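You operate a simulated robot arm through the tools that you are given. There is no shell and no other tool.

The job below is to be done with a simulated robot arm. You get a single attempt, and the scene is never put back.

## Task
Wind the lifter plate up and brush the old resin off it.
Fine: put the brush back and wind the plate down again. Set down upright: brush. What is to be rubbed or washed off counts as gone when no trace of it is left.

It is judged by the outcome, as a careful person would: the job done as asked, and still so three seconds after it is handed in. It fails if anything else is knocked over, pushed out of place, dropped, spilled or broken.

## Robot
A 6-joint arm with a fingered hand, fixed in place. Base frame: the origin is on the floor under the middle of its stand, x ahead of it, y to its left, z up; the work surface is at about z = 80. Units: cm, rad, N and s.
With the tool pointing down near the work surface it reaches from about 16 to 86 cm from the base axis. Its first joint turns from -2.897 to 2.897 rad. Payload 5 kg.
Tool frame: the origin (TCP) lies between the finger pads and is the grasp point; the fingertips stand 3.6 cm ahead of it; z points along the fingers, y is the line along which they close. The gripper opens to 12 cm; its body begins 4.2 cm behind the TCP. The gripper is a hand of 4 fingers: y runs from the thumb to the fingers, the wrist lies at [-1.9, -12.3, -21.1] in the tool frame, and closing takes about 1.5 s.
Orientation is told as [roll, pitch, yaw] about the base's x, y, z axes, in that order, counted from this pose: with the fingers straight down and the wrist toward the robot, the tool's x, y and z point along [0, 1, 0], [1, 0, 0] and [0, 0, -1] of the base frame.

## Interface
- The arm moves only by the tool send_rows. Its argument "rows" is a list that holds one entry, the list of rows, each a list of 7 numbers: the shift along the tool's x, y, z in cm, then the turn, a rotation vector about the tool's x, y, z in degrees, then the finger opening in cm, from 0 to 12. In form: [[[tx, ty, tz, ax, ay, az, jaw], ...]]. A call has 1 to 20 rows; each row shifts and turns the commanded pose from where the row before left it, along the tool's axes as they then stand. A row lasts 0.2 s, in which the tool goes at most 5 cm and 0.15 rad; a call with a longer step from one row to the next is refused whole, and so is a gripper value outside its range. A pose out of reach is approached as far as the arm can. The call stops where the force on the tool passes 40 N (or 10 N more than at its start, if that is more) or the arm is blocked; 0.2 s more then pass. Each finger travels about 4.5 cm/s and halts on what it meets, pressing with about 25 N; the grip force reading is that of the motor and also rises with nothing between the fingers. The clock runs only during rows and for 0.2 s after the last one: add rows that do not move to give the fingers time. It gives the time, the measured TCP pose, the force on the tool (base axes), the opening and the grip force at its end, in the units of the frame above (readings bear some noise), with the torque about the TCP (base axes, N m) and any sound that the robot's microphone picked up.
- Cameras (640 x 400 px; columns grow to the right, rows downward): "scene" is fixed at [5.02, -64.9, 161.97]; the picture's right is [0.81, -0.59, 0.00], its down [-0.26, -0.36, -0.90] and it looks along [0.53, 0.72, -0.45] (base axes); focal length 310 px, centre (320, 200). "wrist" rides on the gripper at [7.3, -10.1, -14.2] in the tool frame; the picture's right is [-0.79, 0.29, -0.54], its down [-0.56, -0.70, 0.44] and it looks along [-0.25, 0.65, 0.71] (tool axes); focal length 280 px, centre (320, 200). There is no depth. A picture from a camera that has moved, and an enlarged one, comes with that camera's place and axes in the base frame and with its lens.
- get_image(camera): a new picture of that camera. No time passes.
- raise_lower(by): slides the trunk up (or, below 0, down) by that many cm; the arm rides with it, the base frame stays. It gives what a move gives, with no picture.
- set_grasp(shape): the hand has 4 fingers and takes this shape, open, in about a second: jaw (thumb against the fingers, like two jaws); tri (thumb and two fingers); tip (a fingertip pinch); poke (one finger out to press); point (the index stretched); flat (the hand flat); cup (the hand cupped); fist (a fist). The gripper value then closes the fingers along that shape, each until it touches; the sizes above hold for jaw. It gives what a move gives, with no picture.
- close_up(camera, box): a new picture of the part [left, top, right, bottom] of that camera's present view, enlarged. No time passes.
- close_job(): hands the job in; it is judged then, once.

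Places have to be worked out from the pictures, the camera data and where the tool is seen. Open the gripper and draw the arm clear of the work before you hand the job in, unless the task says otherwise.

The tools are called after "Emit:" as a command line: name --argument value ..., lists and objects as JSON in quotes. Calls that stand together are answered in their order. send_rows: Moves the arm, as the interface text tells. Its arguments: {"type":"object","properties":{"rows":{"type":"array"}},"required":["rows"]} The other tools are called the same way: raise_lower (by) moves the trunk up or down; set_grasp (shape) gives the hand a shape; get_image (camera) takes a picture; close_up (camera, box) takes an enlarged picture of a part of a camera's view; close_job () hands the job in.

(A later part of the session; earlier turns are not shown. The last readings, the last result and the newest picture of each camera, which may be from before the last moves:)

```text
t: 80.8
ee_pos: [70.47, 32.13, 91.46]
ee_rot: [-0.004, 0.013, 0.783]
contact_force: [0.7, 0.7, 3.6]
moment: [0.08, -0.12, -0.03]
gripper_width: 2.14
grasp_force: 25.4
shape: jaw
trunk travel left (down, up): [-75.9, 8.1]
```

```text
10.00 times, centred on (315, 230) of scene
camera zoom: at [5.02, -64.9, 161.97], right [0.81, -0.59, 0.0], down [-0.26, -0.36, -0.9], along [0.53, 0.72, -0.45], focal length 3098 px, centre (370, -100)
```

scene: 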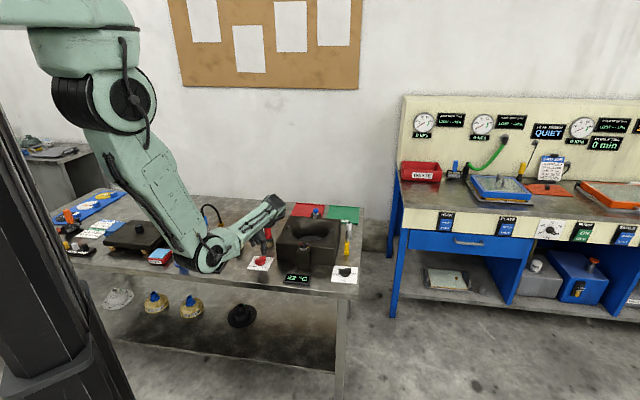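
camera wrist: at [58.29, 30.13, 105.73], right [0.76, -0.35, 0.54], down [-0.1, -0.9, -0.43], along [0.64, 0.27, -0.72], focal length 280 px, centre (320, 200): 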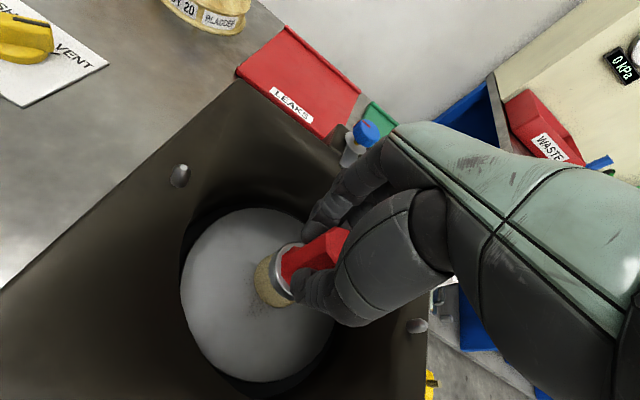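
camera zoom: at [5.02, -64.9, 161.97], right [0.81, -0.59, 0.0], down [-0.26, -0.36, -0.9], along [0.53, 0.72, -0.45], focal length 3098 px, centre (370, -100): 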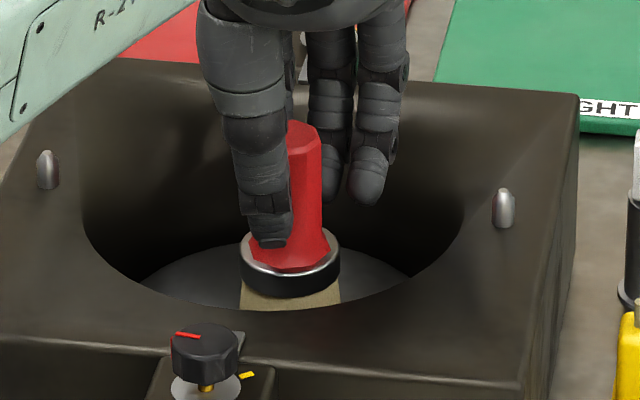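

The strokes went smoothly and the force is down to 3.6 N. I'll look at what resin remains.

Emit:
close_up --camera "wrist" --box '[170, 200, 350, 390]'

```text
2.11 times, centred on (260, 295) of wrist
camera zoom: at [58.29, 30.13, 105.73], right [0.76, -0.35, 0.54], down [-0.1, -0.9, -0.43], along [0.64, 0.27, -0.72], focal length 590 px, centre (446, 0)
```

zoom: 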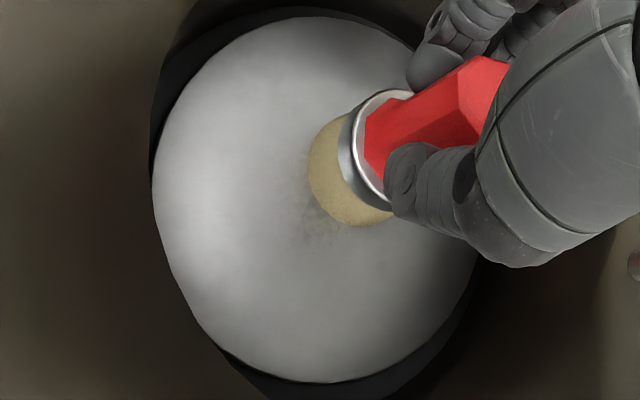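

Much of the resin is gone. I'll do the next lane at +1.3 cm along the tool's x, pressing slightly more.

Emit:
send_rows --rows '[[[1.3, 0, -0.5, 0, 0, 0, 0], [0, 0, 0.58, 0, 0, 0, 0], [0, -0.95, 0, 0, 0, 0, 0], [0, -0.95, 0, 0, 0, 0, 0], [0, -0.95, 0, 0, 0, 0, 0], [0, 0.95, 0, 0, 0, 0, 0], [0, 0.95, 0, 0, 0, 0, 0], [0, 0.95, 0, 0, 0, 0, 0], [0, 0.95, 0, 0, 0, 0, 0], [0, 0.95, 0, 0, 0, 0, 0], [0, 0.95, 0, 0, 0, 0, 0], [0, -0.95, 0, 0, 0, 0, 0], [0, -0.95, 0, 0, 0, 0, 0], [0, -0.95, 0, 0, 0, 0, 0], [0, 0, 0, 0, 0, 0, 0]]]'

Emit:
close_up --camera "wrist" --box '[170, 200, 350, 390]'

```text
t: 84.0
ee_pos: [69.5, 32.8, 91.5]
ee_rot: [-0.005, 0.013, 0.786]
contact_force: [0.0, 0.7, 3.0]
moment: [0.09, -0.09, 0.02]
gripper_width: 2.12
grasp_force: 24.9
shape: jaw
trunk travel left (down, up): [-75.9, 8.1]
```

```text
2.11 times, centred on (260, 295) of wrist
camera zoom: at [57.31, 31.03, 105.71], right [0.76, -0.35, 0.54], down [-0.1, -0.9, -0.43], along [0.64, 0.27, -0.72], focal length 590 px, centre (446, 0)
```

zoom: 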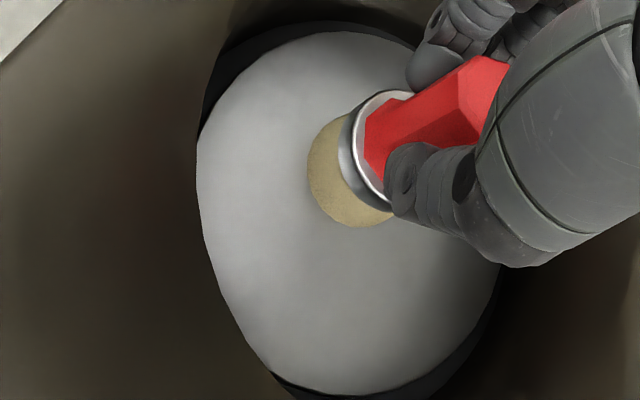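

The visible side is clean. I'll brush an outer lane at +2.5, then cross over to the −1.3 lane.

Emit:
send_rows --rows '[[[1.2, 0, -0.5, 0, 0, 0, 0], [0, 0, 0.54, 0, 0, 0, 0], [0, -0.95, 0, 0, 0, 0, 0], [0, -0.95, 0, 0, 0, 0, 0], [0, 0.95, 0, 0, 0, 0, 0], [0, 0.95, 0, 0, 0, 0, 0], [0, 0.95, 0, 0, 0, 0, 0], [0, 0.95, 0, 0, 0, 0, 0], [0, -0.95, 0, 0, 0, 0, 0], [0, -0.95, 0, 0, 0, 0, 0], [-1.9, 0, -0.6, 0, 0, 0, 0], [-1.9, 0, 0, 0, 0, 0, 0], [0, 0, 0.6, 0, 0, 0, 0], [0, 0, 0, 0, 0, 0, 0]]]'

Emit:
close_up --camera "wrist" --box '[150, 200, 350, 390]'

```text
t: 87.0
ee_pos: [71.47, 31.04, 91.37]
ee_rot: [-0.004, 0.009, 0.784]
contact_force: [-0.5, -2.1, 5.4]
moment: [-0.06, -0.01, 0.0]
gripper_width: 2.13
grasp_force: 25.3
shape: jaw
trunk travel left (down, up): [-75.9, 8.1]
```

```text
2.11 times, centred on (250, 295) of wrist
camera zoom: at [59.23, 29.12, 105.63], right [0.76, -0.35, 0.54], down [-0.1, -0.9, -0.43], along [0.64, 0.27, -0.72], focal length 590 px, centre (467, 0)
```

zoom: 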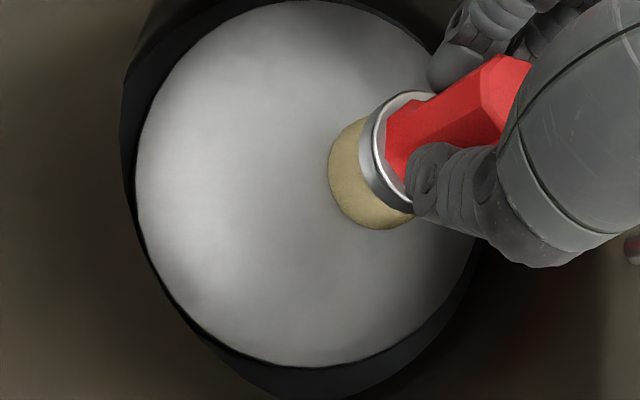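

The left part of the plate is clean. Now I'll do the strokes on the −1.3 lane.

Emit:
send_rows --rows '[[[0, -0.95, 0, 0, 0, 0, 0], [0, -0.95, 0, 0, 0, 0, 0], [0, -0.95, 0, 0, 0, 0, 0], [0, 0.95, 0, 0, 0, 0, 0], [0, 0.95, 0, 0, 0, 0, 0], [0, 0.95, 0, 0, 0, 0, 0], [0, 0.95, 0, 0, 0, 0, 0], [0, 0.95, 0, 0, 0, 0, 0], [0, 0.95, 0, 0, 0, 0, 0], [0, -0.95, 0, 0, 0, 0, 0], [0, -0.95, 0, 0, 0, 0, 0], [0, -0.95, 0, 0, 0, 0, 0], [-1.2, 0, -0.5, 0, 0, 0, 0], [0, 0, 0.54, 0, 0, 0, 0], [0, 0, 0, 0, 0, 0, 0]]]'

Emit:
close_up --camera "wrist" --box '[150, 200, 350, 390]'

```text
t: 90.2
ee_pos: [72.11, 30.08, 91.43]
ee_rot: [-0.006, 0.014, 0.783]
contact_force: [-0.4, -0.6, -0.1]
moment: [-0.01, 0.0, 0.0]
gripper_width: 2.1
grasp_force: 24.7
shape: jaw
trunk travel left (down, up): [-75.9, 8.1]
```

```text
2.11 times, centred on (250, 295) of wrist
camera zoom: at [60.0, 28.33, 105.68], right [0.76, -0.35, 0.54], down [-0.1, -0.9, -0.43], along [0.64, 0.27, -0.72], focal length 590 px, centre (467, 0)
```

zoom: 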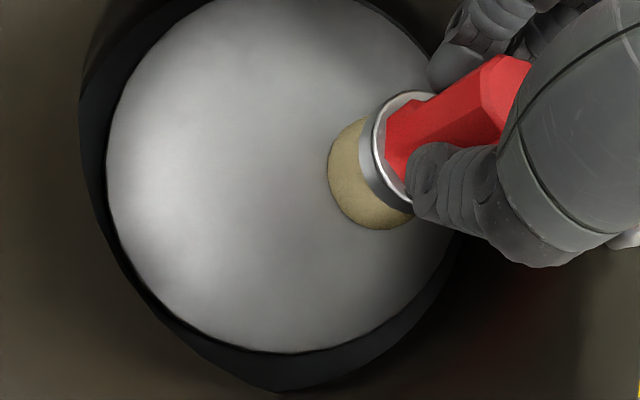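

Pressure is light here, so I'll press 0.12 cm more, stroke this −2.5 lane, and come back over the middle.

Emit:
send_rows --rows '[[[0, 0, 0.12, 0, 0, 0, 0], [0, -0.95, 0, 0, 0, 0, 0], [0, -0.95, 0, 0, 0, 0, 0], [0, 0.95, 0, 0, 0, 0, 0], [0, 0.95, 0, 0, 0, 0, 0], [0, 0.95, 0, 0, 0, 0, 0], [0, 0.95, 0, 0, 0, 0, 0], [0, -0.95, 0, 0, 0, 0, 0], [0, -0.95, 0, 0, 0, 0, 0], [1.2, 0, -0.5, 0, 0, 0, 0], [0, 0, 0.5, 0, 0, 0, 0], [0, -0.95, 0, 0, 0, 0, 0], [0, -0.95, 0, 0, 0, 0, 0], [0, 0.95, 0, 0, 0, 0, 0], [0, 0.95, 0, 0, 0, 0, 0], [0, 0.95, 0, 0, 0, 0, 0], [0, 0.95, 0, 0, 0, 0, 0], [0, -0.95, 0, 0, 0, 0, 0], [0, -0.95, 0, 0, 0, 0, 0], [0, 0, 0, 0, 0, 0, 0]]]'

Emit:
close_up --camera "wrist" --box '[150, 200, 350, 390]'

Emit:
close_up --camera "scene" --box '[290, 210, 340, 250]'

```text
t: 94.4
ee_pos: [71.43, 31.03, 91.22]
ee_rot: [-0.004, 0.011, 0.784]
contact_force: [-0.8, 0.9, 4.1]
moment: [0.06, -0.1, 0.02]
gripper_width: 2.13
grasp_force: 24.7
shape: jaw
trunk travel left (down, up): [-75.9, 8.1]
```

```text
2.11 times, centred on (250, 295) of wrist
camera zoom: at [59.22, 29.24, 105.49], right [0.76, -0.35, 0.54], down [-0.1, -0.9, -0.43], along [0.64, 0.27, -0.72], focal length 590 px, centre (467, 0)
```

zoom: 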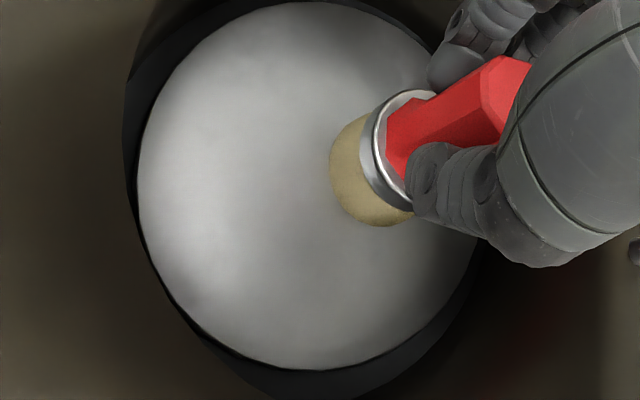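

```text
10.00 times, centred on (315, 230) of scene
camera zoom: at [5.02, -64.9, 161.97], right [0.81, -0.59, 0.0], down [-0.26, -0.36, -0.9], along [0.53, 0.72, -0.45], focal length 3098 px, centre (370, -100)
```

zoom: 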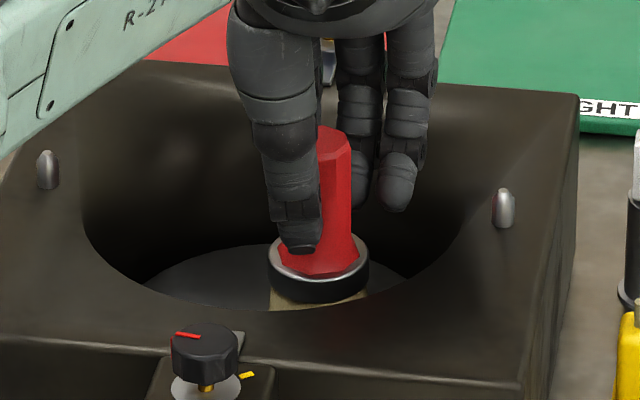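

The visible plate looks clean. I'll lift the brush out to view the whole plate: trunk up 8, then the arm up 3.

Emit:
raise_lower --by 8

Emit:
send_rows --rows '[[[0, 0, -1, 0, 0, 0, 0], [0, 0, -1, 0, 0, 0, 0], [0, 0, -1, 0, 0, 0, 0], [0, 0, -0.6, 0, 0, 0, 0], [-1.5, 0, 0, 0, 0, 0, 0], [-1.5, 0, 0, 0, 0, 0, 0], [-1.5, 0, 0, 0, 0, 0, 0], [0, 0, 0, 0, 0, 0, 0]]]'

Emit:
get_image --camera "wrist"

Emit:
close_up --camera "scene" --box '[285, 215, 335, 250]'

```text
t: 95.6
ee_pos: [71.52, 31.13, 99.23]
ee_rot: [-0.005, 0.011, 0.783]
contact_force: [0.1, -0.3, -1.2]
moment: [0.02, 0.02, 0.01]
gripper_width: 2.13
grasp_force: 24.7
shape: jaw
trunk travel left (down, up): [-83.9, 0.1]
```

```text
t: 97.4
ee_pos: [74.57, 27.99, 102.75]
ee_rot: [-0.006, 0.013, 0.783]
contact_force: [-0.1, -0.9, -1.4]
moment: [0.01, -0.04, 0.0]
gripper_width: 2.12
grasp_force: 25.1
shape: jaw
trunk travel left (down, up): [-83.9, 0.1]
```

```text
taken
camera wrist: at [62.45, 26.18, 117.08], right [0.76, -0.35, 0.54], down [-0.1, -0.9, -0.43], along [0.64, 0.27, -0.72], focal length 280 px, centre (320, 200)
```

wrist: 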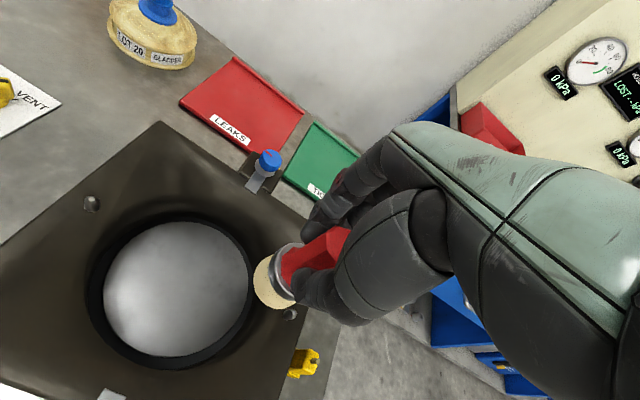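

```text
11.43 times, centred on (310, 232) of scene
camera zoom: at [5.02, -64.9, 161.97], right [0.81, -0.59, 0.0], down [-0.26, -0.36, -0.9], along [0.53, 0.72, -0.45], focal length 3540 px, centre (434, -171)
```

zoom: 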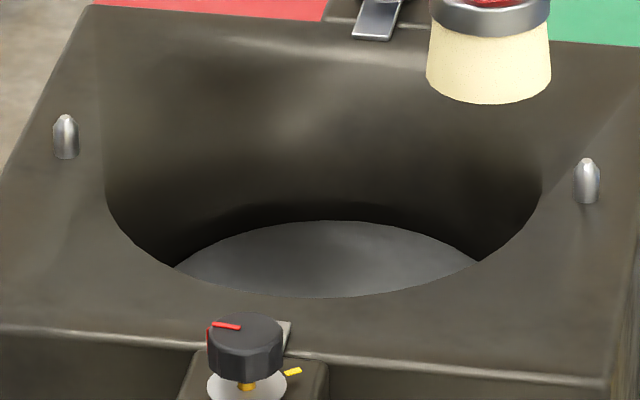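

The whole plate is in view. I'll zoom in to look for any trace, and check the knob too, since the plate seems to have sunk slightly under the pressing.

Emit:
close_up --camera "wrist" --box '[80, 200, 280, 380]'

Emit:
close_up --camera "scene" --box '[240, 240, 290, 275]'

Emit:
close_up --camera "wrist" --box '[130, 230, 230, 320]'

```text
2.22 times, centred on (180, 290) of wrist
camera zoom: at [62.45, 26.18, 117.08], right [0.76, -0.35, 0.54], down [-0.1, -0.9, -0.43], along [0.64, 0.27, -0.72], focal length 623 px, centre (631, 0)
```

zoom: 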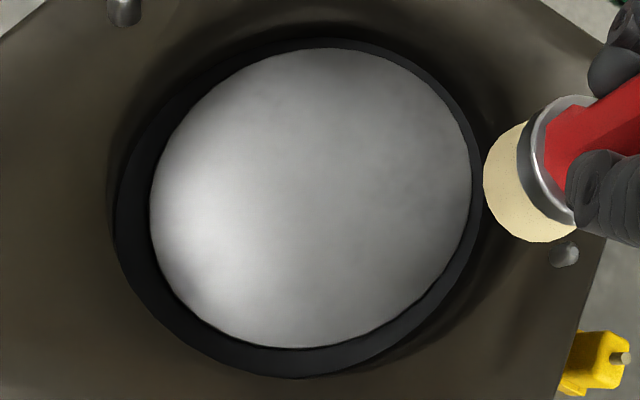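

```text
11.43 times, centred on (265, 258) of scene
camera zoom: at [5.02, -64.9, 161.97], right [0.81, -0.59, 0.0], down [-0.26, -0.36, -0.9], along [0.53, 0.72, -0.45], focal length 3540 px, centre (949, -457)
```

zoom: 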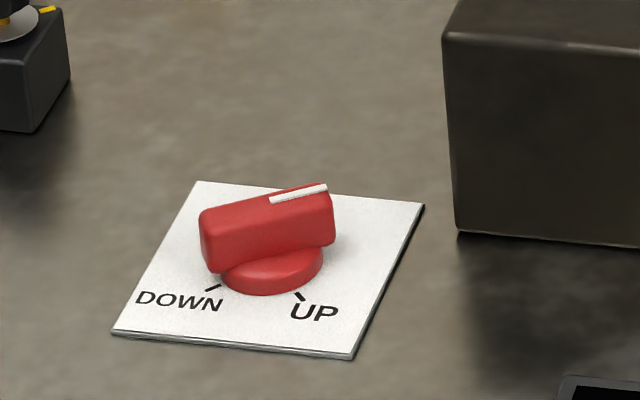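

```text
4.44 times, centred on (180, 275) of wrist
camera zoom: at [62.45, 26.18, 117.08], right [0.76, -0.35, 0.54], down [-0.1, -0.9, -0.43], along [0.64, 0.27, -0.72], focal length 1246 px, centre (942, -133)
```

zoom: 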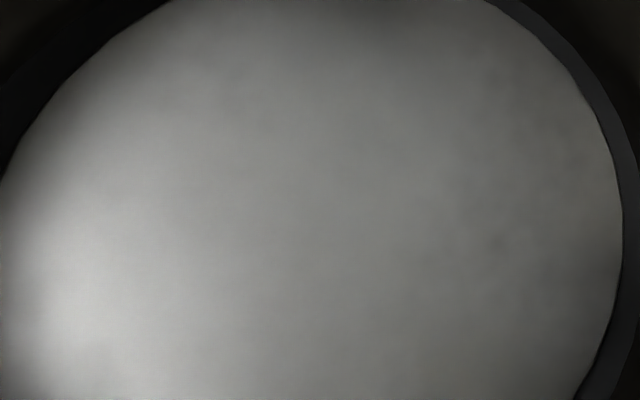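

The plate looks clean, but there is a faint mottling on its right part near (73.7, 30.5). The knob has been back-driven about 90° by the pressing. I'll zoom further to see whether that mottling is residue.

Emit:
close_up --camera "wrist" --box '[185, 240, 245, 300]'

Emit:
close_up --camera "wrist" --box '[120, 240, 180, 300]'

Emit:
close_up --camera "wrist" --box '[150, 290, 230, 350]'

```text
6.67 times, centred on (215, 270) of wrist
camera zoom: at [62.45, 26.18, 117.08], right [0.76, -0.35, 0.54], down [-0.1, -0.9, -0.43], along [0.64, 0.27, -0.72], focal length 1869 px, centre (1020, -267)
```

zoom: 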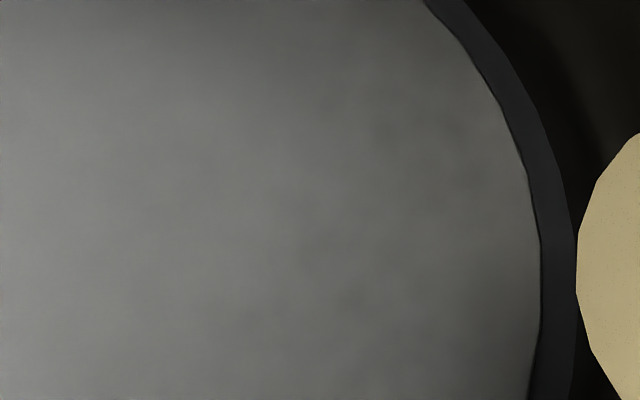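

```text
6.67 times, centred on (150, 270) of wrist
camera zoom: at [62.45, 26.18, 117.08], right [0.76, -0.35, 0.54], down [-0.1, -0.9, -0.43], along [0.64, 0.27, -0.72], focal length 1869 px, centre (1453, -267)
```

zoom: 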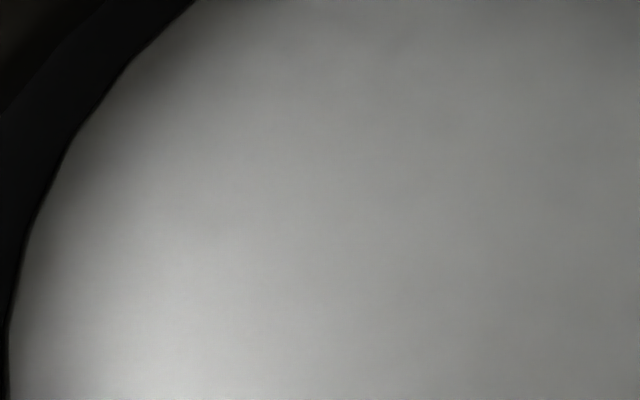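

```text
6.67 times, centred on (190, 320) of wrist
camera zoom: at [62.45, 26.18, 117.08], right [0.76, -0.35, 0.54], down [-0.1, -0.9, -0.43], along [0.64, 0.27, -0.72], focal length 1869 px, centre (1187, -600)
```

zoom: 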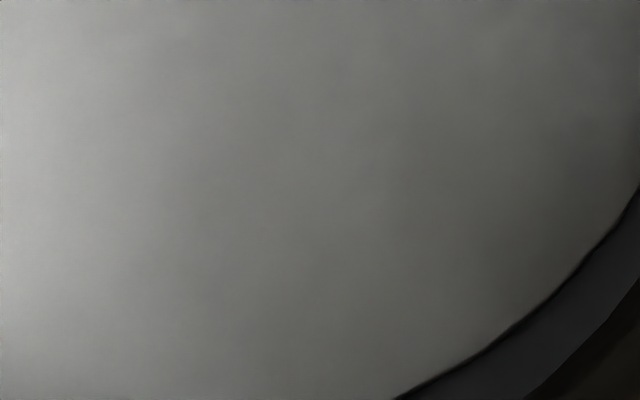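

The mottling is grey and soft, unlike the brown resin, but I'll make one more pass over that right-hand area to be sure. I'll return above it and lower again.

Emit:
send_rows --rows '[[[1.1, 0.4, 0, 0, 0, 0, 0], [1.1, 0.3, 0, 0, 0, 0, 0], [1.0, 0.2, 0, 0, 0, 0, 0], [0, 0, 0, 0, 0, 0, 0]]]'

Emit:
raise_lower --by -8

Emit:
send_rows --rows '[[[0, 0, 0.8, 0, 0, 0, 0], [0, 0, 0.8, 0, 0, 0, 0], [0, 0, 0.6, 0, 0, 0, 0], [0, 0, 0.5, 0, 0, 0, 0], [0, 0, 0.4, 0, 0, 0, 0], [0, 0, 0.2, 0, 0, 0, 0], [0, 0, 0, 0, 0, 0, 0]]]'

```text
t: 98.4
ee_pos: [72.9, 30.84, 102.74]
ee_rot: [-0.007, 0.013, 0.782]
contact_force: [-0.2, 0.4, -0.5]
moment: [-0.02, -0.02, -0.01]
gripper_width: 2.13
grasp_force: 24.7
shape: jaw
trunk travel left (down, up): [-83.9, 0.1]
```

```text
t: 99.6
ee_pos: [72.98, 30.85, 94.8]
ee_rot: [-0.006, 0.012, 0.784]
contact_force: [0.3, 0.4, -0.3]
moment: [0.0, -0.02, -0.02]
gripper_width: 2.12
grasp_force: 25.0
shape: jaw
trunk travel left (down, up): [-75.9, 8.1]
```

```text
t: 101.2
ee_pos: [73.01, 30.74, 91.43]
ee_rot: [-0.007, 0.012, 0.785]
contact_force: [-0.2, 0.3, 0.6]
moment: [-0.01, -0.02, -0.02]
gripper_width: 2.14
grasp_force: 24.9
shape: jaw
trunk travel left (down, up): [-75.9, 8.1]
```

Just above contact. I'll press 0.15 cm and stroke this lane, then a lane 1 cm further out.

Emit:
send_rows --rows '[[[0, 0, 0.15, 0, 0, 0, 0], [0, 0.95, 0, 0, 0, 0, 0], [0, 0.95, 0, 0, 0, 0, 0], [0, -0.95, 0, 0, 0, 0, 0], [0, -0.95, 0.03, 0, 0, 0, 0], [0, -0.95, 0, 0, 0, 0, 0], [0, -0.95, 0.03, 0, 0, 0, 0], [0, -0.95, 0, 0, 0, 0, 0], [0, 0.95, 0, 0, 0, 0, 0], [0, 0.95, 0.03, 0, 0, 0, 0], [-1.0, 0, -0.5, 0, 0, 0, 0], [0, 0, 0.53, 0, 0, 0, 0], [0, 0.95, 0, 0, 0, 0, 0], [0, 0.95, 0, 0, 0, 0, 0], [0, -0.95, 0, 0, 0, 0, 0], [0, -0.95, 0, 0, 0, 0, 0], [0, -0.95, 0.03, 0, 0, 0, 0], [0, 0.95, 0, 0, 0, 0, 0], [0, 0, 0, 0, 0, 0, 0]]]'

Emit:
close_up --camera "scene" --box '[290, 210, 340, 250]'

```text
t: 105.2
ee_pos: [73.02, 29.27, 91.21]
ee_rot: [-0.007, 0.01, 0.784]
contact_force: [0.8, -0.7, 5.6]
moment: [0.03, -0.07, -0.04]
gripper_width: 2.17
grasp_force: 25.3
shape: jaw
trunk travel left (down, up): [-75.9, 8.1]
```

```text
10.00 times, centred on (315, 230) of scene
camera zoom: at [5.02, -64.9, 161.97], right [0.81, -0.59, 0.0], down [-0.26, -0.36, -0.9], along [0.53, 0.72, -0.45], focal length 3098 px, centre (370, -100)
```

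zoom: 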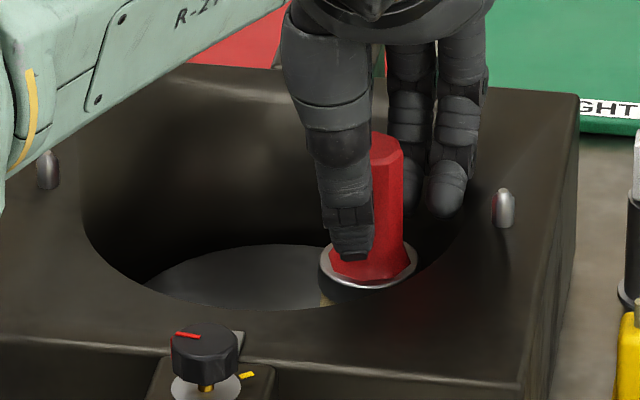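

That area has been brushed again at about 5 N. I'll lift and inspect from the same viewpoint as before.

Emit:
raise_lower --by 8

Emit:
send_rows --rows '[[[0, 0, -1, 0, 0, 0, 0], [0, 0, -1, 0, 0, 0, 0], [0, 0, -1, 0, 0, 0, 0], [0, 0, -0.5, 0, 0, 0, 0], [-1, 0, 0, 0, 0, 0, 0], [-1, 0, 0, 0, 0, 0, 0], [0, 0, 0, 0, 0, 0, 0]]]'

Emit:
close_up --camera "wrist" --box '[80, 200, 280, 380]'

Emit:
close_up --camera "wrist" --box '[170, 230, 250, 310]'

Emit:
close_up --camera "scene" --box '[240, 200, 340, 280]'

```text
t: 106.3
ee_pos: [72.97, 29.34, 99.03]
ee_rot: [-0.006, 0.012, 0.785]
contact_force: [-0.2, 0.0, -0.1]
moment: [-0.01, -0.02, 0.03]
gripper_width: 2.15
grasp_force: 24.6
shape: jaw
trunk travel left (down, up): [-83.9, 0.1]
```

```text
t: 108.0
ee_pos: [74.51, 27.95, 102.67]
ee_rot: [-0.007, 0.011, 0.783]
contact_force: [-0.5, -0.2, -1.2]
moment: [-0.02, -0.03, -0.02]
gripper_width: 2.14
grasp_force: 25.4
shape: jaw
trunk travel left (down, up): [-83.9, 0.1]
```

```text
2.22 times, centred on (180, 290) of wrist
camera zoom: at [62.3, 26.1, 116.97], right [0.76, -0.35, 0.54], down [-0.1, -0.9, -0.43], along [0.64, 0.27, -0.72], focal length 623 px, centre (631, 0)
```

zoom: 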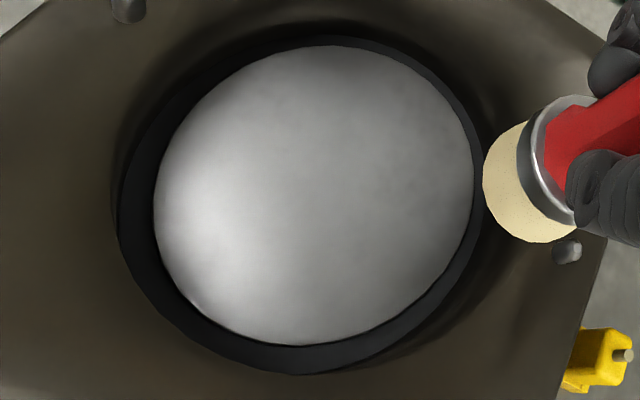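

```text
5.00 times, centred on (210, 270) of wrist
camera zoom: at [62.3, 26.1, 116.97], right [0.76, -0.35, 0.54], down [-0.1, -0.9, -0.43], along [0.64, 0.27, -0.72], focal length 1402 px, centre (870, -150)
```

zoom: 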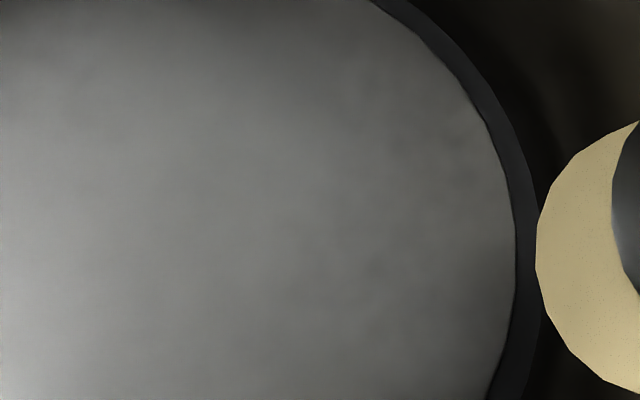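

```text
5.00 times, centred on (290, 240) of scene
camera zoom: at [5.02, -64.9, 161.97], right [0.81, -0.59, 0.0], down [-0.26, -0.36, -0.9], along [0.53, 0.72, -0.45], focal length 1549 px, centre (470, 0)
```

zoom: 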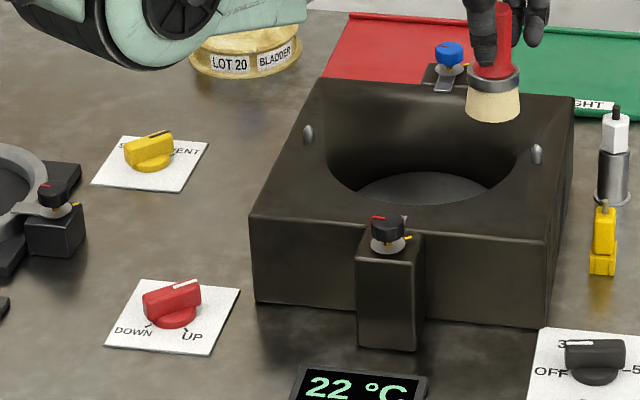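

The faint grey spots are in exactly the same places after brushing, so they belong to the plate's metal; the brown resin is gone. I'll carry the brush back above its place.

Emit:
send_rows --rows '[[[1.595, -0.134, 0, 0, 0, 0, 0], [1.595, -0.134, 0, 0, 0, 0, 0], [1.595, -0.134, 0, 0, 0, 0, 0], [1.595, -0.134, 0, 0, 0, 0, 0], [1.595, -0.134, 0, 0, 0, 0, 0], [1.595, -0.134, 0, 0, 0, 0, 0], [1.595, -0.134, 0, 0, 0, 0, 0], [1.595, -0.134, 0, 0, 0, 0, 0], [1.595, -0.134, 0, 0, 0, 0, 0], [1.595, -0.134, 0, 0, 0, 0, 0], [1.595, -0.134, 0, 0, 0, 0, 0], [1.595, -0.134, 0, 0, 0, 0, 0], [1.595, -0.134, 0, 0, 0, 0, 0], [1.595, -0.134, 0, 0, 0, 0, 0], [1.595, -0.134, 0, 0, 0, 0, 0], [1.595, -0.134, 0, 0, 0, 0, 0], [0, 0, 0, 0, 0, 0, 0]]]'

Emit:
get_image --camera "wrist"

Emit:
close_up --camera "wrist" --box '[280, 280, 480, 400]'

Emit:
close_up --camera "scene" --box '[230, 170, 350, 270]'

```text
t: 111.5
ee_pos: [55.18, 44.51, 102.59]
ee_rot: [-0.004, 0.012, 0.784]
contact_force: [0.3, 0.4, -0.4]
moment: [-0.04, 0.03, -0.01]
gripper_width: 2.11
grasp_force: 24.6
shape: jaw
trunk travel left (down, up): [-83.9, 0.1]
```

```text
taken
camera wrist: at [42.95, 42.66, 116.8], right [0.76, -0.35, 0.54], down [-0.1, -0.9, -0.43], along [0.64, 0.27, -0.72], focal length 280 px, centre (320, 200)
```

wrist: 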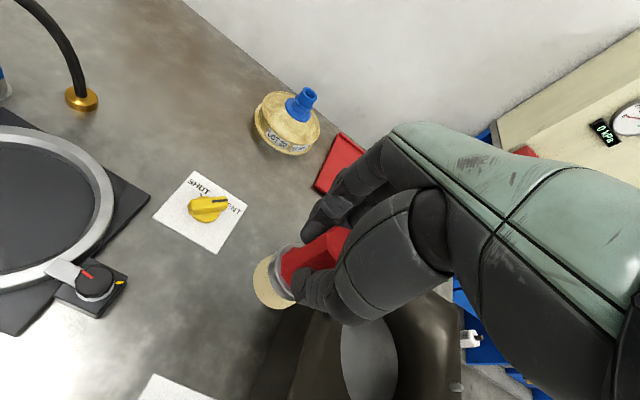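

```text
3.20 times, centred on (380, 340) of wrist
camera zoom: at [42.95, 42.66, 116.8], right [0.76, -0.35, 0.54], down [-0.1, -0.9, -0.43], along [0.64, 0.27, -0.72], focal length 897 px, centre (128, -248)
```

zoom: 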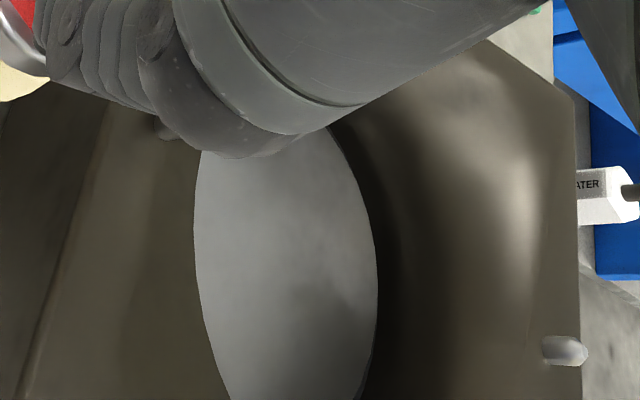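

```text
4.00 times, centred on (290, 220) of scene
camera zoom: at [5.02, -64.9, 161.97], right [0.81, -0.59, 0.0], down [-0.26, -0.36, -0.9], along [0.53, 0.72, -0.45], focal length 1239 px, centre (440, 120)
```

zoom: 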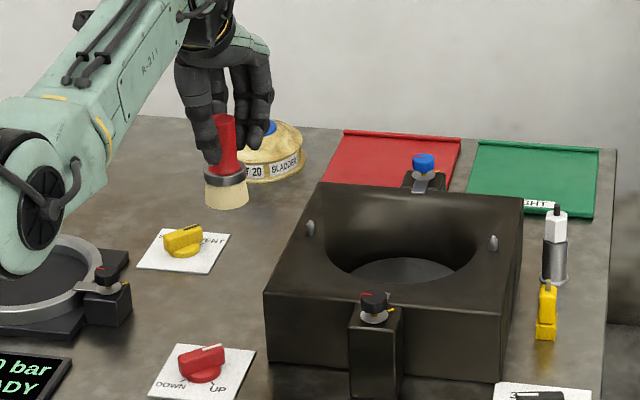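

Seen from here too, the resin is gone. I'll align over the brush's original spot and lower by trunk until it is just above the bench.

Emit:
send_rows --rows '[[[0.14, -0.14, 0, 0, 0, 0, 0], [0, 0, 0, 0, 0, 0, 0]]]'

Emit:
raise_lower --by -12.4

Emit:
close_up --camera "scene" --box '[250, 190, 310, 260]'

Emit:
close_up --camera "wrist" --box '[220, 160, 420, 360]'

```text
t: 112.2
ee_pos: [54.91, 44.52, 102.45]
ee_rot: [-0.004, 0.014, 0.784]
contact_force: [0.0, 0.4, -1.2]
moment: [0.0, -0.02, -0.02]
gripper_width: 2.12
grasp_force: 24.3
shape: jaw
trunk travel left (down, up): [-83.9, 0.1]
```

```text
t: 113.7
ee_pos: [54.85, 44.57, 90.07]
ee_rot: [-0.006, 0.013, 0.782]
contact_force: [0.3, 0.0, -0.2]
moment: [0.03, 0.0, -0.02]
gripper_width: 2.15
grasp_force: 25.0
shape: jaw
trunk travel left (down, up): [-71.5, 12.5]
```

```text
5.71 times, centred on (280, 225) of scene
camera zoom: at [5.02, -64.9, 161.97], right [0.81, -0.59, 0.0], down [-0.26, -0.36, -0.9], along [0.53, 0.72, -0.45], focal length 1770 px, centre (549, 57)
```

zoom: 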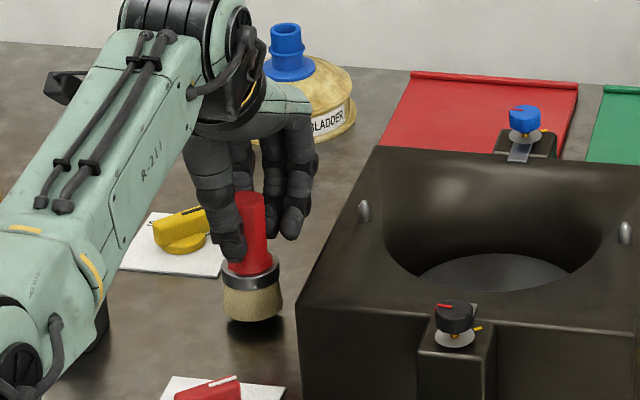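

```text
2.00 times, centred on (320, 260) of wrist
camera zoom: at [42.68, 42.67, 104.43], right [0.76, -0.35, 0.54], down [-0.1, -0.9, -0.43], along [0.64, 0.27, -0.72], focal length 561 px, centre (320, 80)
```

zoom: 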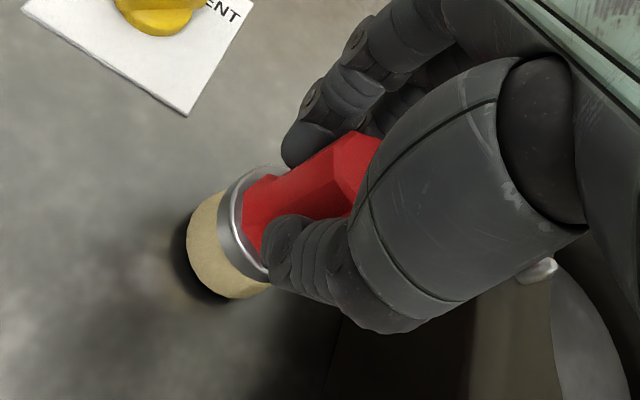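

The brush is upright, about 1 cm above its spot. I'll lower in small steps until it touches.

Emit:
send_rows --rows '[[[0, 0, 0.2, 0, 0, 0, 0], [0, 0, 0.2, 0, 0, 0, 0], [0, 0, 0.2, 0, 0, 0, 0], [0, 0, 0, 0, 0, 0, 0]]]'

```text
t: 114.7
ee_pos: [54.97, 44.46, 89.48]
ee_rot: [-0.005, 0.011, 0.783]
contact_force: [0.3, 0.1, -1.0]
moment: [0.03, -0.01, -0.03]
gripper_width: 2.08
grasp_force: 25.1
shape: jaw
trunk travel left (down, up): [-71.5, 12.5]
```

No contact at z 89.5; I'll continue in 0.1 cm steps.

Emit:
send_rows --rows '[[[0, 0, 0.12, 0, 0, 0, 0], [0, 0, 0.12, 0, 0, 0, 0], [0, 0, 0.1, 0, 0, 0, 0], [0, 0, 0, 0, 0, 0, 0]]]'

```text
t: 115.7
ee_pos: [55.02, 44.65, 89.17]
ee_rot: [-0.004, 0.011, 0.784]
contact_force: [-0.2, -1.0, -0.2]
moment: [0.03, 0.01, 0.0]
gripper_width: 2.14
grasp_force: 24.5
shape: jaw
trunk travel left (down, up): [-71.5, 12.5]
```

At the original grip height there is still little force, so I'll go a touch further until contact shows.

Emit:
send_rows --rows '[[[0, 0, 0.1, 0, 0, 0, 0], [0, 0, 0.1, 0, 0, 0, 0], [0, 0, 0, 0, 0, 0, 0]]]'

Emit:
close_up --camera "scene" --box '[260, 215, 300, 250]'

```text
t: 116.5
ee_pos: [54.88, 44.61, 89.05]
ee_rot: [-0.004, 0.01, 0.783]
contact_force: [-1.2, -1.3, 5.0]
moment: [0.03, -0.01, 0.0]
gripper_width: 2.15
grasp_force: 24.9
shape: jaw
trunk travel left (down, up): [-71.5, 12.5]
```

```text
11.43 times, centred on (280, 232) of scene
camera zoom: at [5.02, -64.9, 161.97], right [0.81, -0.59, 0.0], down [-0.26, -0.36, -0.9], along [0.53, 0.72, -0.45], focal length 3540 px, centre (777, -171)
```

zoom: 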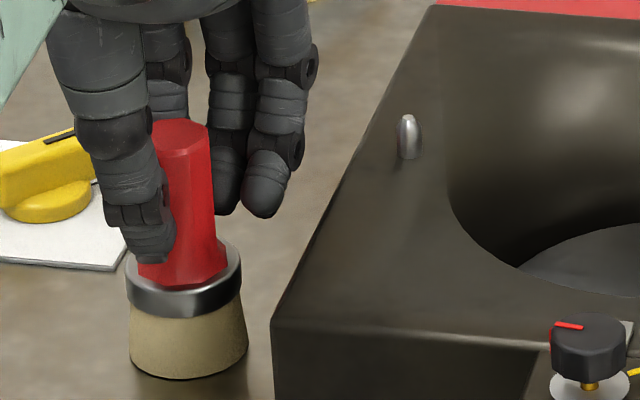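

The brush stands on the bench with 5 N of contact. I'll open slowly to let it go.

Emit:
send_rows --rows '[[[0, 0, -0.05, 0, 0, 0, 1.5], [0, 0, 0, 0, 0, 0, 2.2], [0, 0, 0, 0, 0, 0, 2.6], [0, 0, 0, 0, 0, 0, 3.2], [0, 0, 0, 0, 0, 0, 4], [0, 0, 0, 0, 0, 0, 5], [0, 0, 0, 0, 0, 0, 6], [0, 0, 0, 0, 0, 0, 7], [0, 0, 0, 0, 0, 0, 7], [0, 0, 0, 0, 0, 0, 7]]]'

Emit:
close_up --camera "scene" --box '[250, 190, 310, 260]'

Emit:
close_up --camera "wrist" --box '[220, 160, 420, 360]'

```text
t: 118.7
ee_pos: [54.81, 44.42, 88.89]
ee_rot: [-0.006, 0.011, 0.785]
contact_force: [-0.2, 0.4, -0.2]
moment: [0.0, 0.02, 0.0]
gripper_width: 6.92
grasp_force: 0.0
shape: jaw
trunk travel left (down, up): [-71.5, 12.5]
```

```text
5.71 times, centred on (280, 225) of scene
camera zoom: at [5.02, -64.9, 161.97], right [0.81, -0.59, 0.0], down [-0.26, -0.36, -0.9], along [0.53, 0.72, -0.45], focal length 1770 px, centre (549, 57)
```

zoom: 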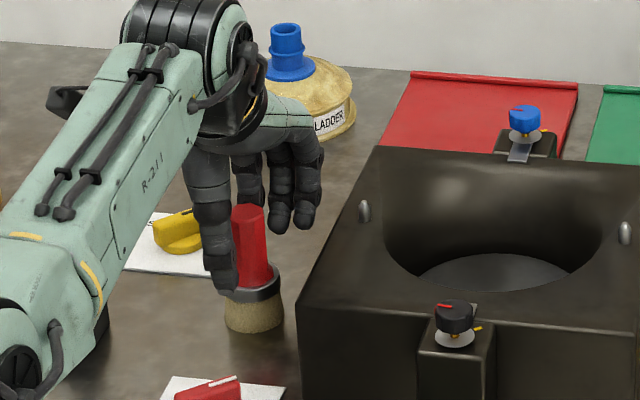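

```text
2.00 times, centred on (320, 260) of wrist
camera zoom: at [42.69, 42.66, 103.3], right [0.76, -0.35, 0.54], down [-0.1, -0.9, -0.43], along [0.64, 0.27, -0.72], focal length 561 px, centre (320, 80)
```

zoom: 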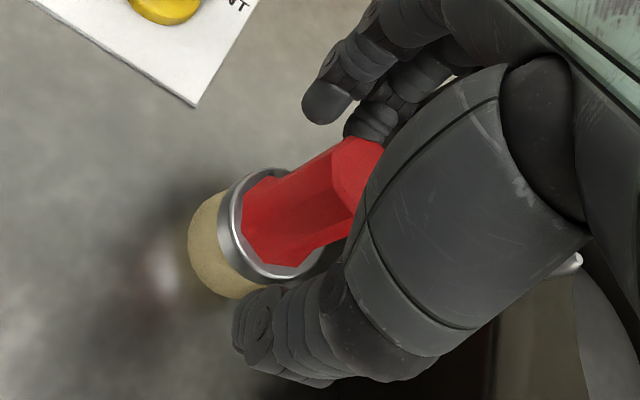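

The brush stands upright on its spot and the hand is free of it. I'll lift straight up with the trunk and check the brush stays put.

Emit:
raise_lower --by 12.4

Emit:
send_rows --rows '[[[-0.16, -1.914, 0, 0, 0, 0, 7], [-0.16, -1.914, 0, 0, 0, 0, 7], [-0.16, -1.914, 0, 0, 0, 0, 7], [-0.16, -1.914, 0, 0, 0, 0, 6], [-0.16, -1.914, 0, 0, 0, 0, 6], [-0.16, -1.914, 0, 0, 0, 0, 5], [-0.16, -1.914, 0, 0, 0, 0, 5], [0, 0, 1.45, 0, 0, 0, 5], [0, 0, 1.45, 0, 0, 0, 5], [0, 0, 1.45, 0, 0, 0, 5], [0, 0, 1.45, 0, 0, 0, 5], [0, 0, 1.45, 0, 0, 0, 5], [0, 0, 1.35, 0, 0, 0, 5], [0, 0, 0, 0, 0, 0, 5]]]'

Emit:
get_image --camera "wrist"

Emit:
close_up --camera "scene" --box '[230, 190, 330, 280]'

```text
t: 120.2
ee_pos: [54.93, 44.56, 101.46]
ee_rot: [-0.005, 0.011, 0.784]
contact_force: [0.5, 0.2, 0.5]
moment: [0.02, 0.02, 0.01]
gripper_width: 6.94
grasp_force: 0.0
shape: jaw
trunk travel left (down, up): [-83.9, 0.1]
```

```text
t: 123.2
ee_pos: [46.14, 34.06, 92.83]
ee_rot: [-0.005, 0.013, 0.783]
contact_force: [-0.3, 0.4, -0.2]
moment: [0.01, 0.01, -0.01]
gripper_width: 5.06
grasp_force: 0.0
shape: jaw
trunk travel left (down, up): [-83.9, 0.1]
```

```text
taken
camera wrist: at [33.93, 32.3, 107.23], right [0.76, -0.35, 0.54], down [-0.1, -0.9, -0.43], along [0.64, 0.27, -0.72], focal length 280 px, centre (320, 200)
```

wrist: 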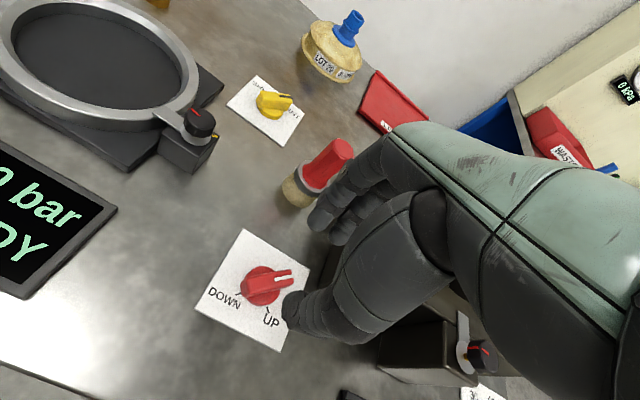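

```text
4.44 times, centred on (280, 235) of scene
camera zoom: at [5.02, -64.9, 161.97], right [0.81, -0.59, 0.0], down [-0.26, -0.36, -0.9], along [0.53, 0.72, -0.45], focal length 1377 px, centre (498, 44)
```

zoom: 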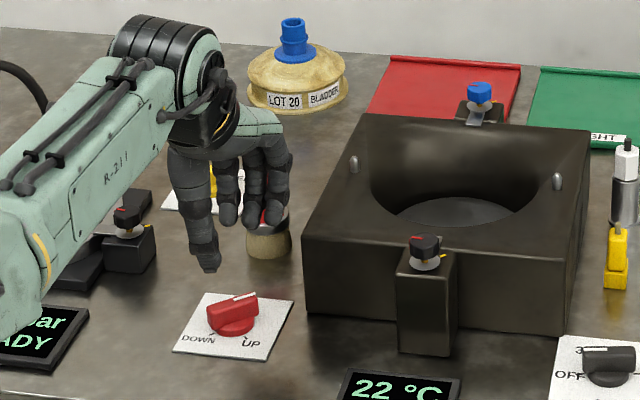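

The brush stands upright on its place. I'll zoom in on the knob to read its present angle.

Emit:
close_up --camera "wrist" --box '[190, 220, 310, 360]'

```text
2.86 times, centred on (250, 290) of wrist
camera zoom: at [33.93, 32.3, 107.23], right [0.76, -0.35, 0.54], down [-0.1, -0.9, -0.43], along [0.64, 0.27, -0.72], focal length 801 px, centre (520, -57)
```

zoom: 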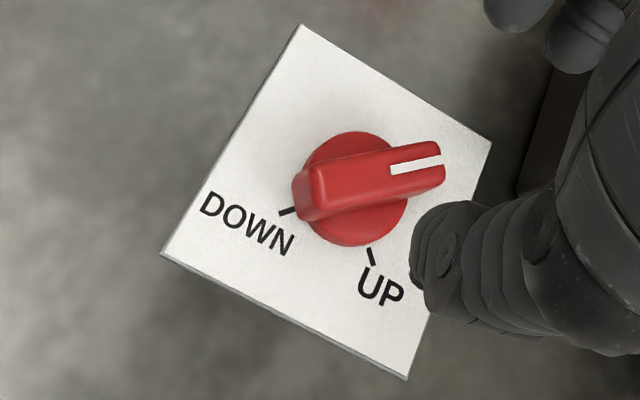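

The pointer is at about −5° (along +x), so DOWN is about 185° anticlockwise. I'll swing the hand to yaw −92° above the knob.

Emit:
send_rows --rows '[[[0, 0, 0, 0, 0, 8, 5], [0, 0, 0, 0, 0, 8, 5], [0, 0, 0, 0, 0, 8, 5], [0, 0, 0, 0, 0, 8, 5], [0, 0, 0, 0, 0, 8, 5], [0, 0, 0, 0, 0, 8, 5], [0, 0, 0, 0, 0, 8, 5], [0, 0, 0, 0, 0, 8, 5], [0, 0, 0, 0, 0, 8, 5], [0, 0, 0, 0, 0, 8, 5], [0, 0, 0, 0, 0, 8, 5], [0, 0, 0, 0, 0, 8, 5], [0, 0, 0, 0, 0, 8, 5], [0, 0, 0, 0, 0, 8, 5], [0, 0, 0, 0, 0, 8, 5], [0, 0, 0, 0, 0, 8, 5], [0, 0, 0, 0, 0, 8, 5], [0, 0, 0, 0, 0, 1, 5], [0, 0, 0, 0, 0, 0, 5]]]'

Emit:
close_up --camera "wrist" --box '[200, 180, 420, 360]'

```text
t: 127.2
ee_pos: [46.15, 34.23, 93.19]
ee_rot: [-0.003, -0.013, -1.609]
contact_force: [-0.2, -0.4, -0.3]
moment: [-0.03, 0.01, -0.01]
gripper_width: 5.04
grasp_force: 0.1
shape: jaw
trunk travel left (down, up): [-83.9, 0.1]
```

```text
2.22 times, centred on (310, 270) of wrist
camera zoom: at [53.9, 44.17, 107.12], right [-0.8, -0.25, 0.55], down [-0.53, 0.72, -0.45], along [-0.28, -0.65, -0.71], focal length 623 px, centre (342, 44)
```

zoom: 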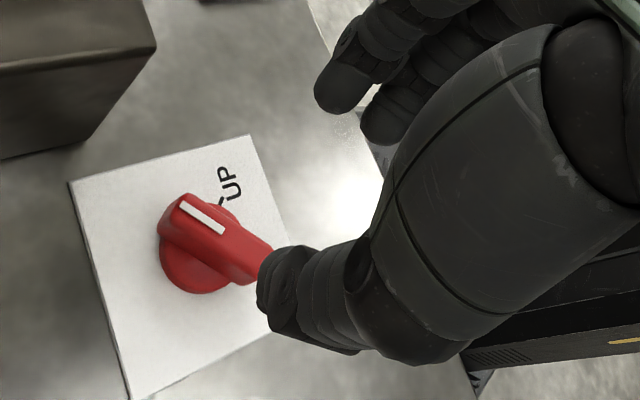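

Lined up at (46.15, 34.2). I'll lower by trunk 8.3 cm to grip height.

Emit:
raise_lower --by -8.2

Emit:
close_up --camera "wrist" --box '[200, 180, 420, 360]'

```text
t: 128.4
ee_pos: [46.13, 34.12, 84.88]
ee_rot: [-0.004, -0.014, -1.607]
contact_force: [-0.1, -0.6, 0.1]
moment: [0.0, -0.01, -0.01]
gripper_width: 5.03
grasp_force: 0.1
shape: jaw
trunk travel left (down, up): [-75.7, 8.3]
```

```text
2.22 times, centred on (310, 270) of wrist
camera zoom: at [53.89, 44.19, 98.92], right [-0.8, -0.25, 0.55], down [-0.54, 0.72, -0.45], along [-0.28, -0.65, -0.71], focal length 623 px, centre (342, 44)
```

zoom: 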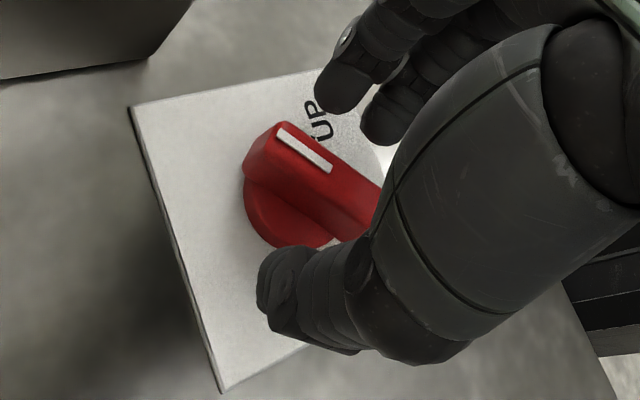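

The bar is between thumb and fingers. I'll close and start turning anticlockwise, 90° first.

Emit:
send_rows --rows '[[[0, 0, 0, 0, 0, 0, 3], [0, 0, 0, 0, 0, 0, 0], [0, 0, 0, 0, 0, 0, 0], [0, 0, 0, 0, 0, 0, 0], [0, 0, 0, 0, 0, -6, 0], [0, 0, 0, 0, 0, -6, 0], [0, 0, 0, 0, 0, -6, 0], [0, 0, 0, 0, 0, -6, 0], [0, 0, 0, 0, 0, -6, 0], [0, 0, 0, 0, 0, -6, 0], [0, 0, 0, 0, 0, -6, 0], [0, 0, 0, 0, 0, -6, 0], [0, 0, 0, 0, 0, -6, 0], [0, 0, 0, 0, 0, -6, 0], [0, 0, 0, 0, 0, -6, 0], [0, 0, 0, 0, 0, -6, 0], [0, 0, 0, 0, 0, -6, 0], [0, 0, 0, 0, 0, -6, 0], [0, 0, 0, 0, 0, 0, 0]]]'

Emit:
close_up --camera "wrist" --box '[200, 180, 420, 360]'

Emit:
close_up --camera "scene" --box '[240, 200, 340, 280]'

```text
t: 132.4
ee_pos: [46.07, 34.07, 84.78]
ee_rot: [-0.012, 0.006, -0.14]
contact_force: [6.6, -1.3, -2.5]
moment: [-0.01, -0.29, -0.02]
gripper_width: 1.04
grasp_force: 25.2
shape: jaw
trunk travel left (down, up): [-75.7, 8.3]
```

```text
2.22 times, centred on (310, 270) of wrist
camera zoom: at [37.35, 42.92, 99.01], right [0.18, -0.82, 0.55], down [-0.77, -0.46, -0.43], along [0.61, -0.35, -0.71], focal length 623 px, centre (342, 44)
```

zoom: 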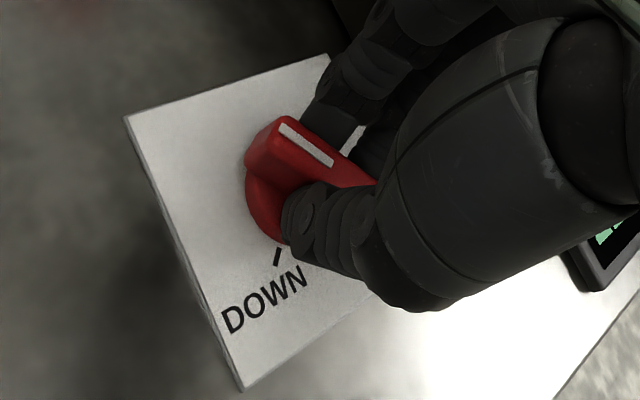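

```text
5.00 times, centred on (290, 240) of scene
camera zoom: at [5.02, -64.9, 161.97], right [0.81, -0.59, 0.0], down [-0.26, -0.36, -0.9], along [0.53, 0.72, -0.45], focal length 1549 px, centre (470, 0)
```

zoom: 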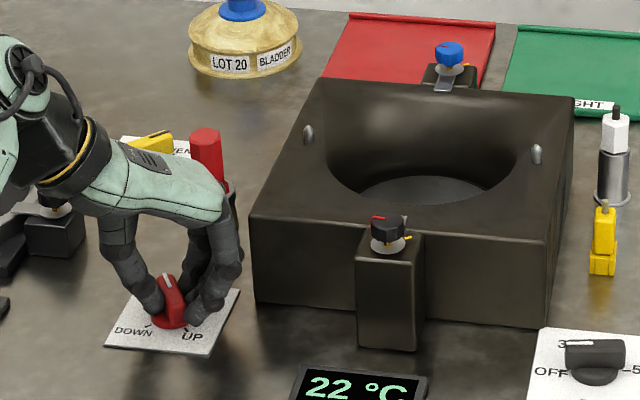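

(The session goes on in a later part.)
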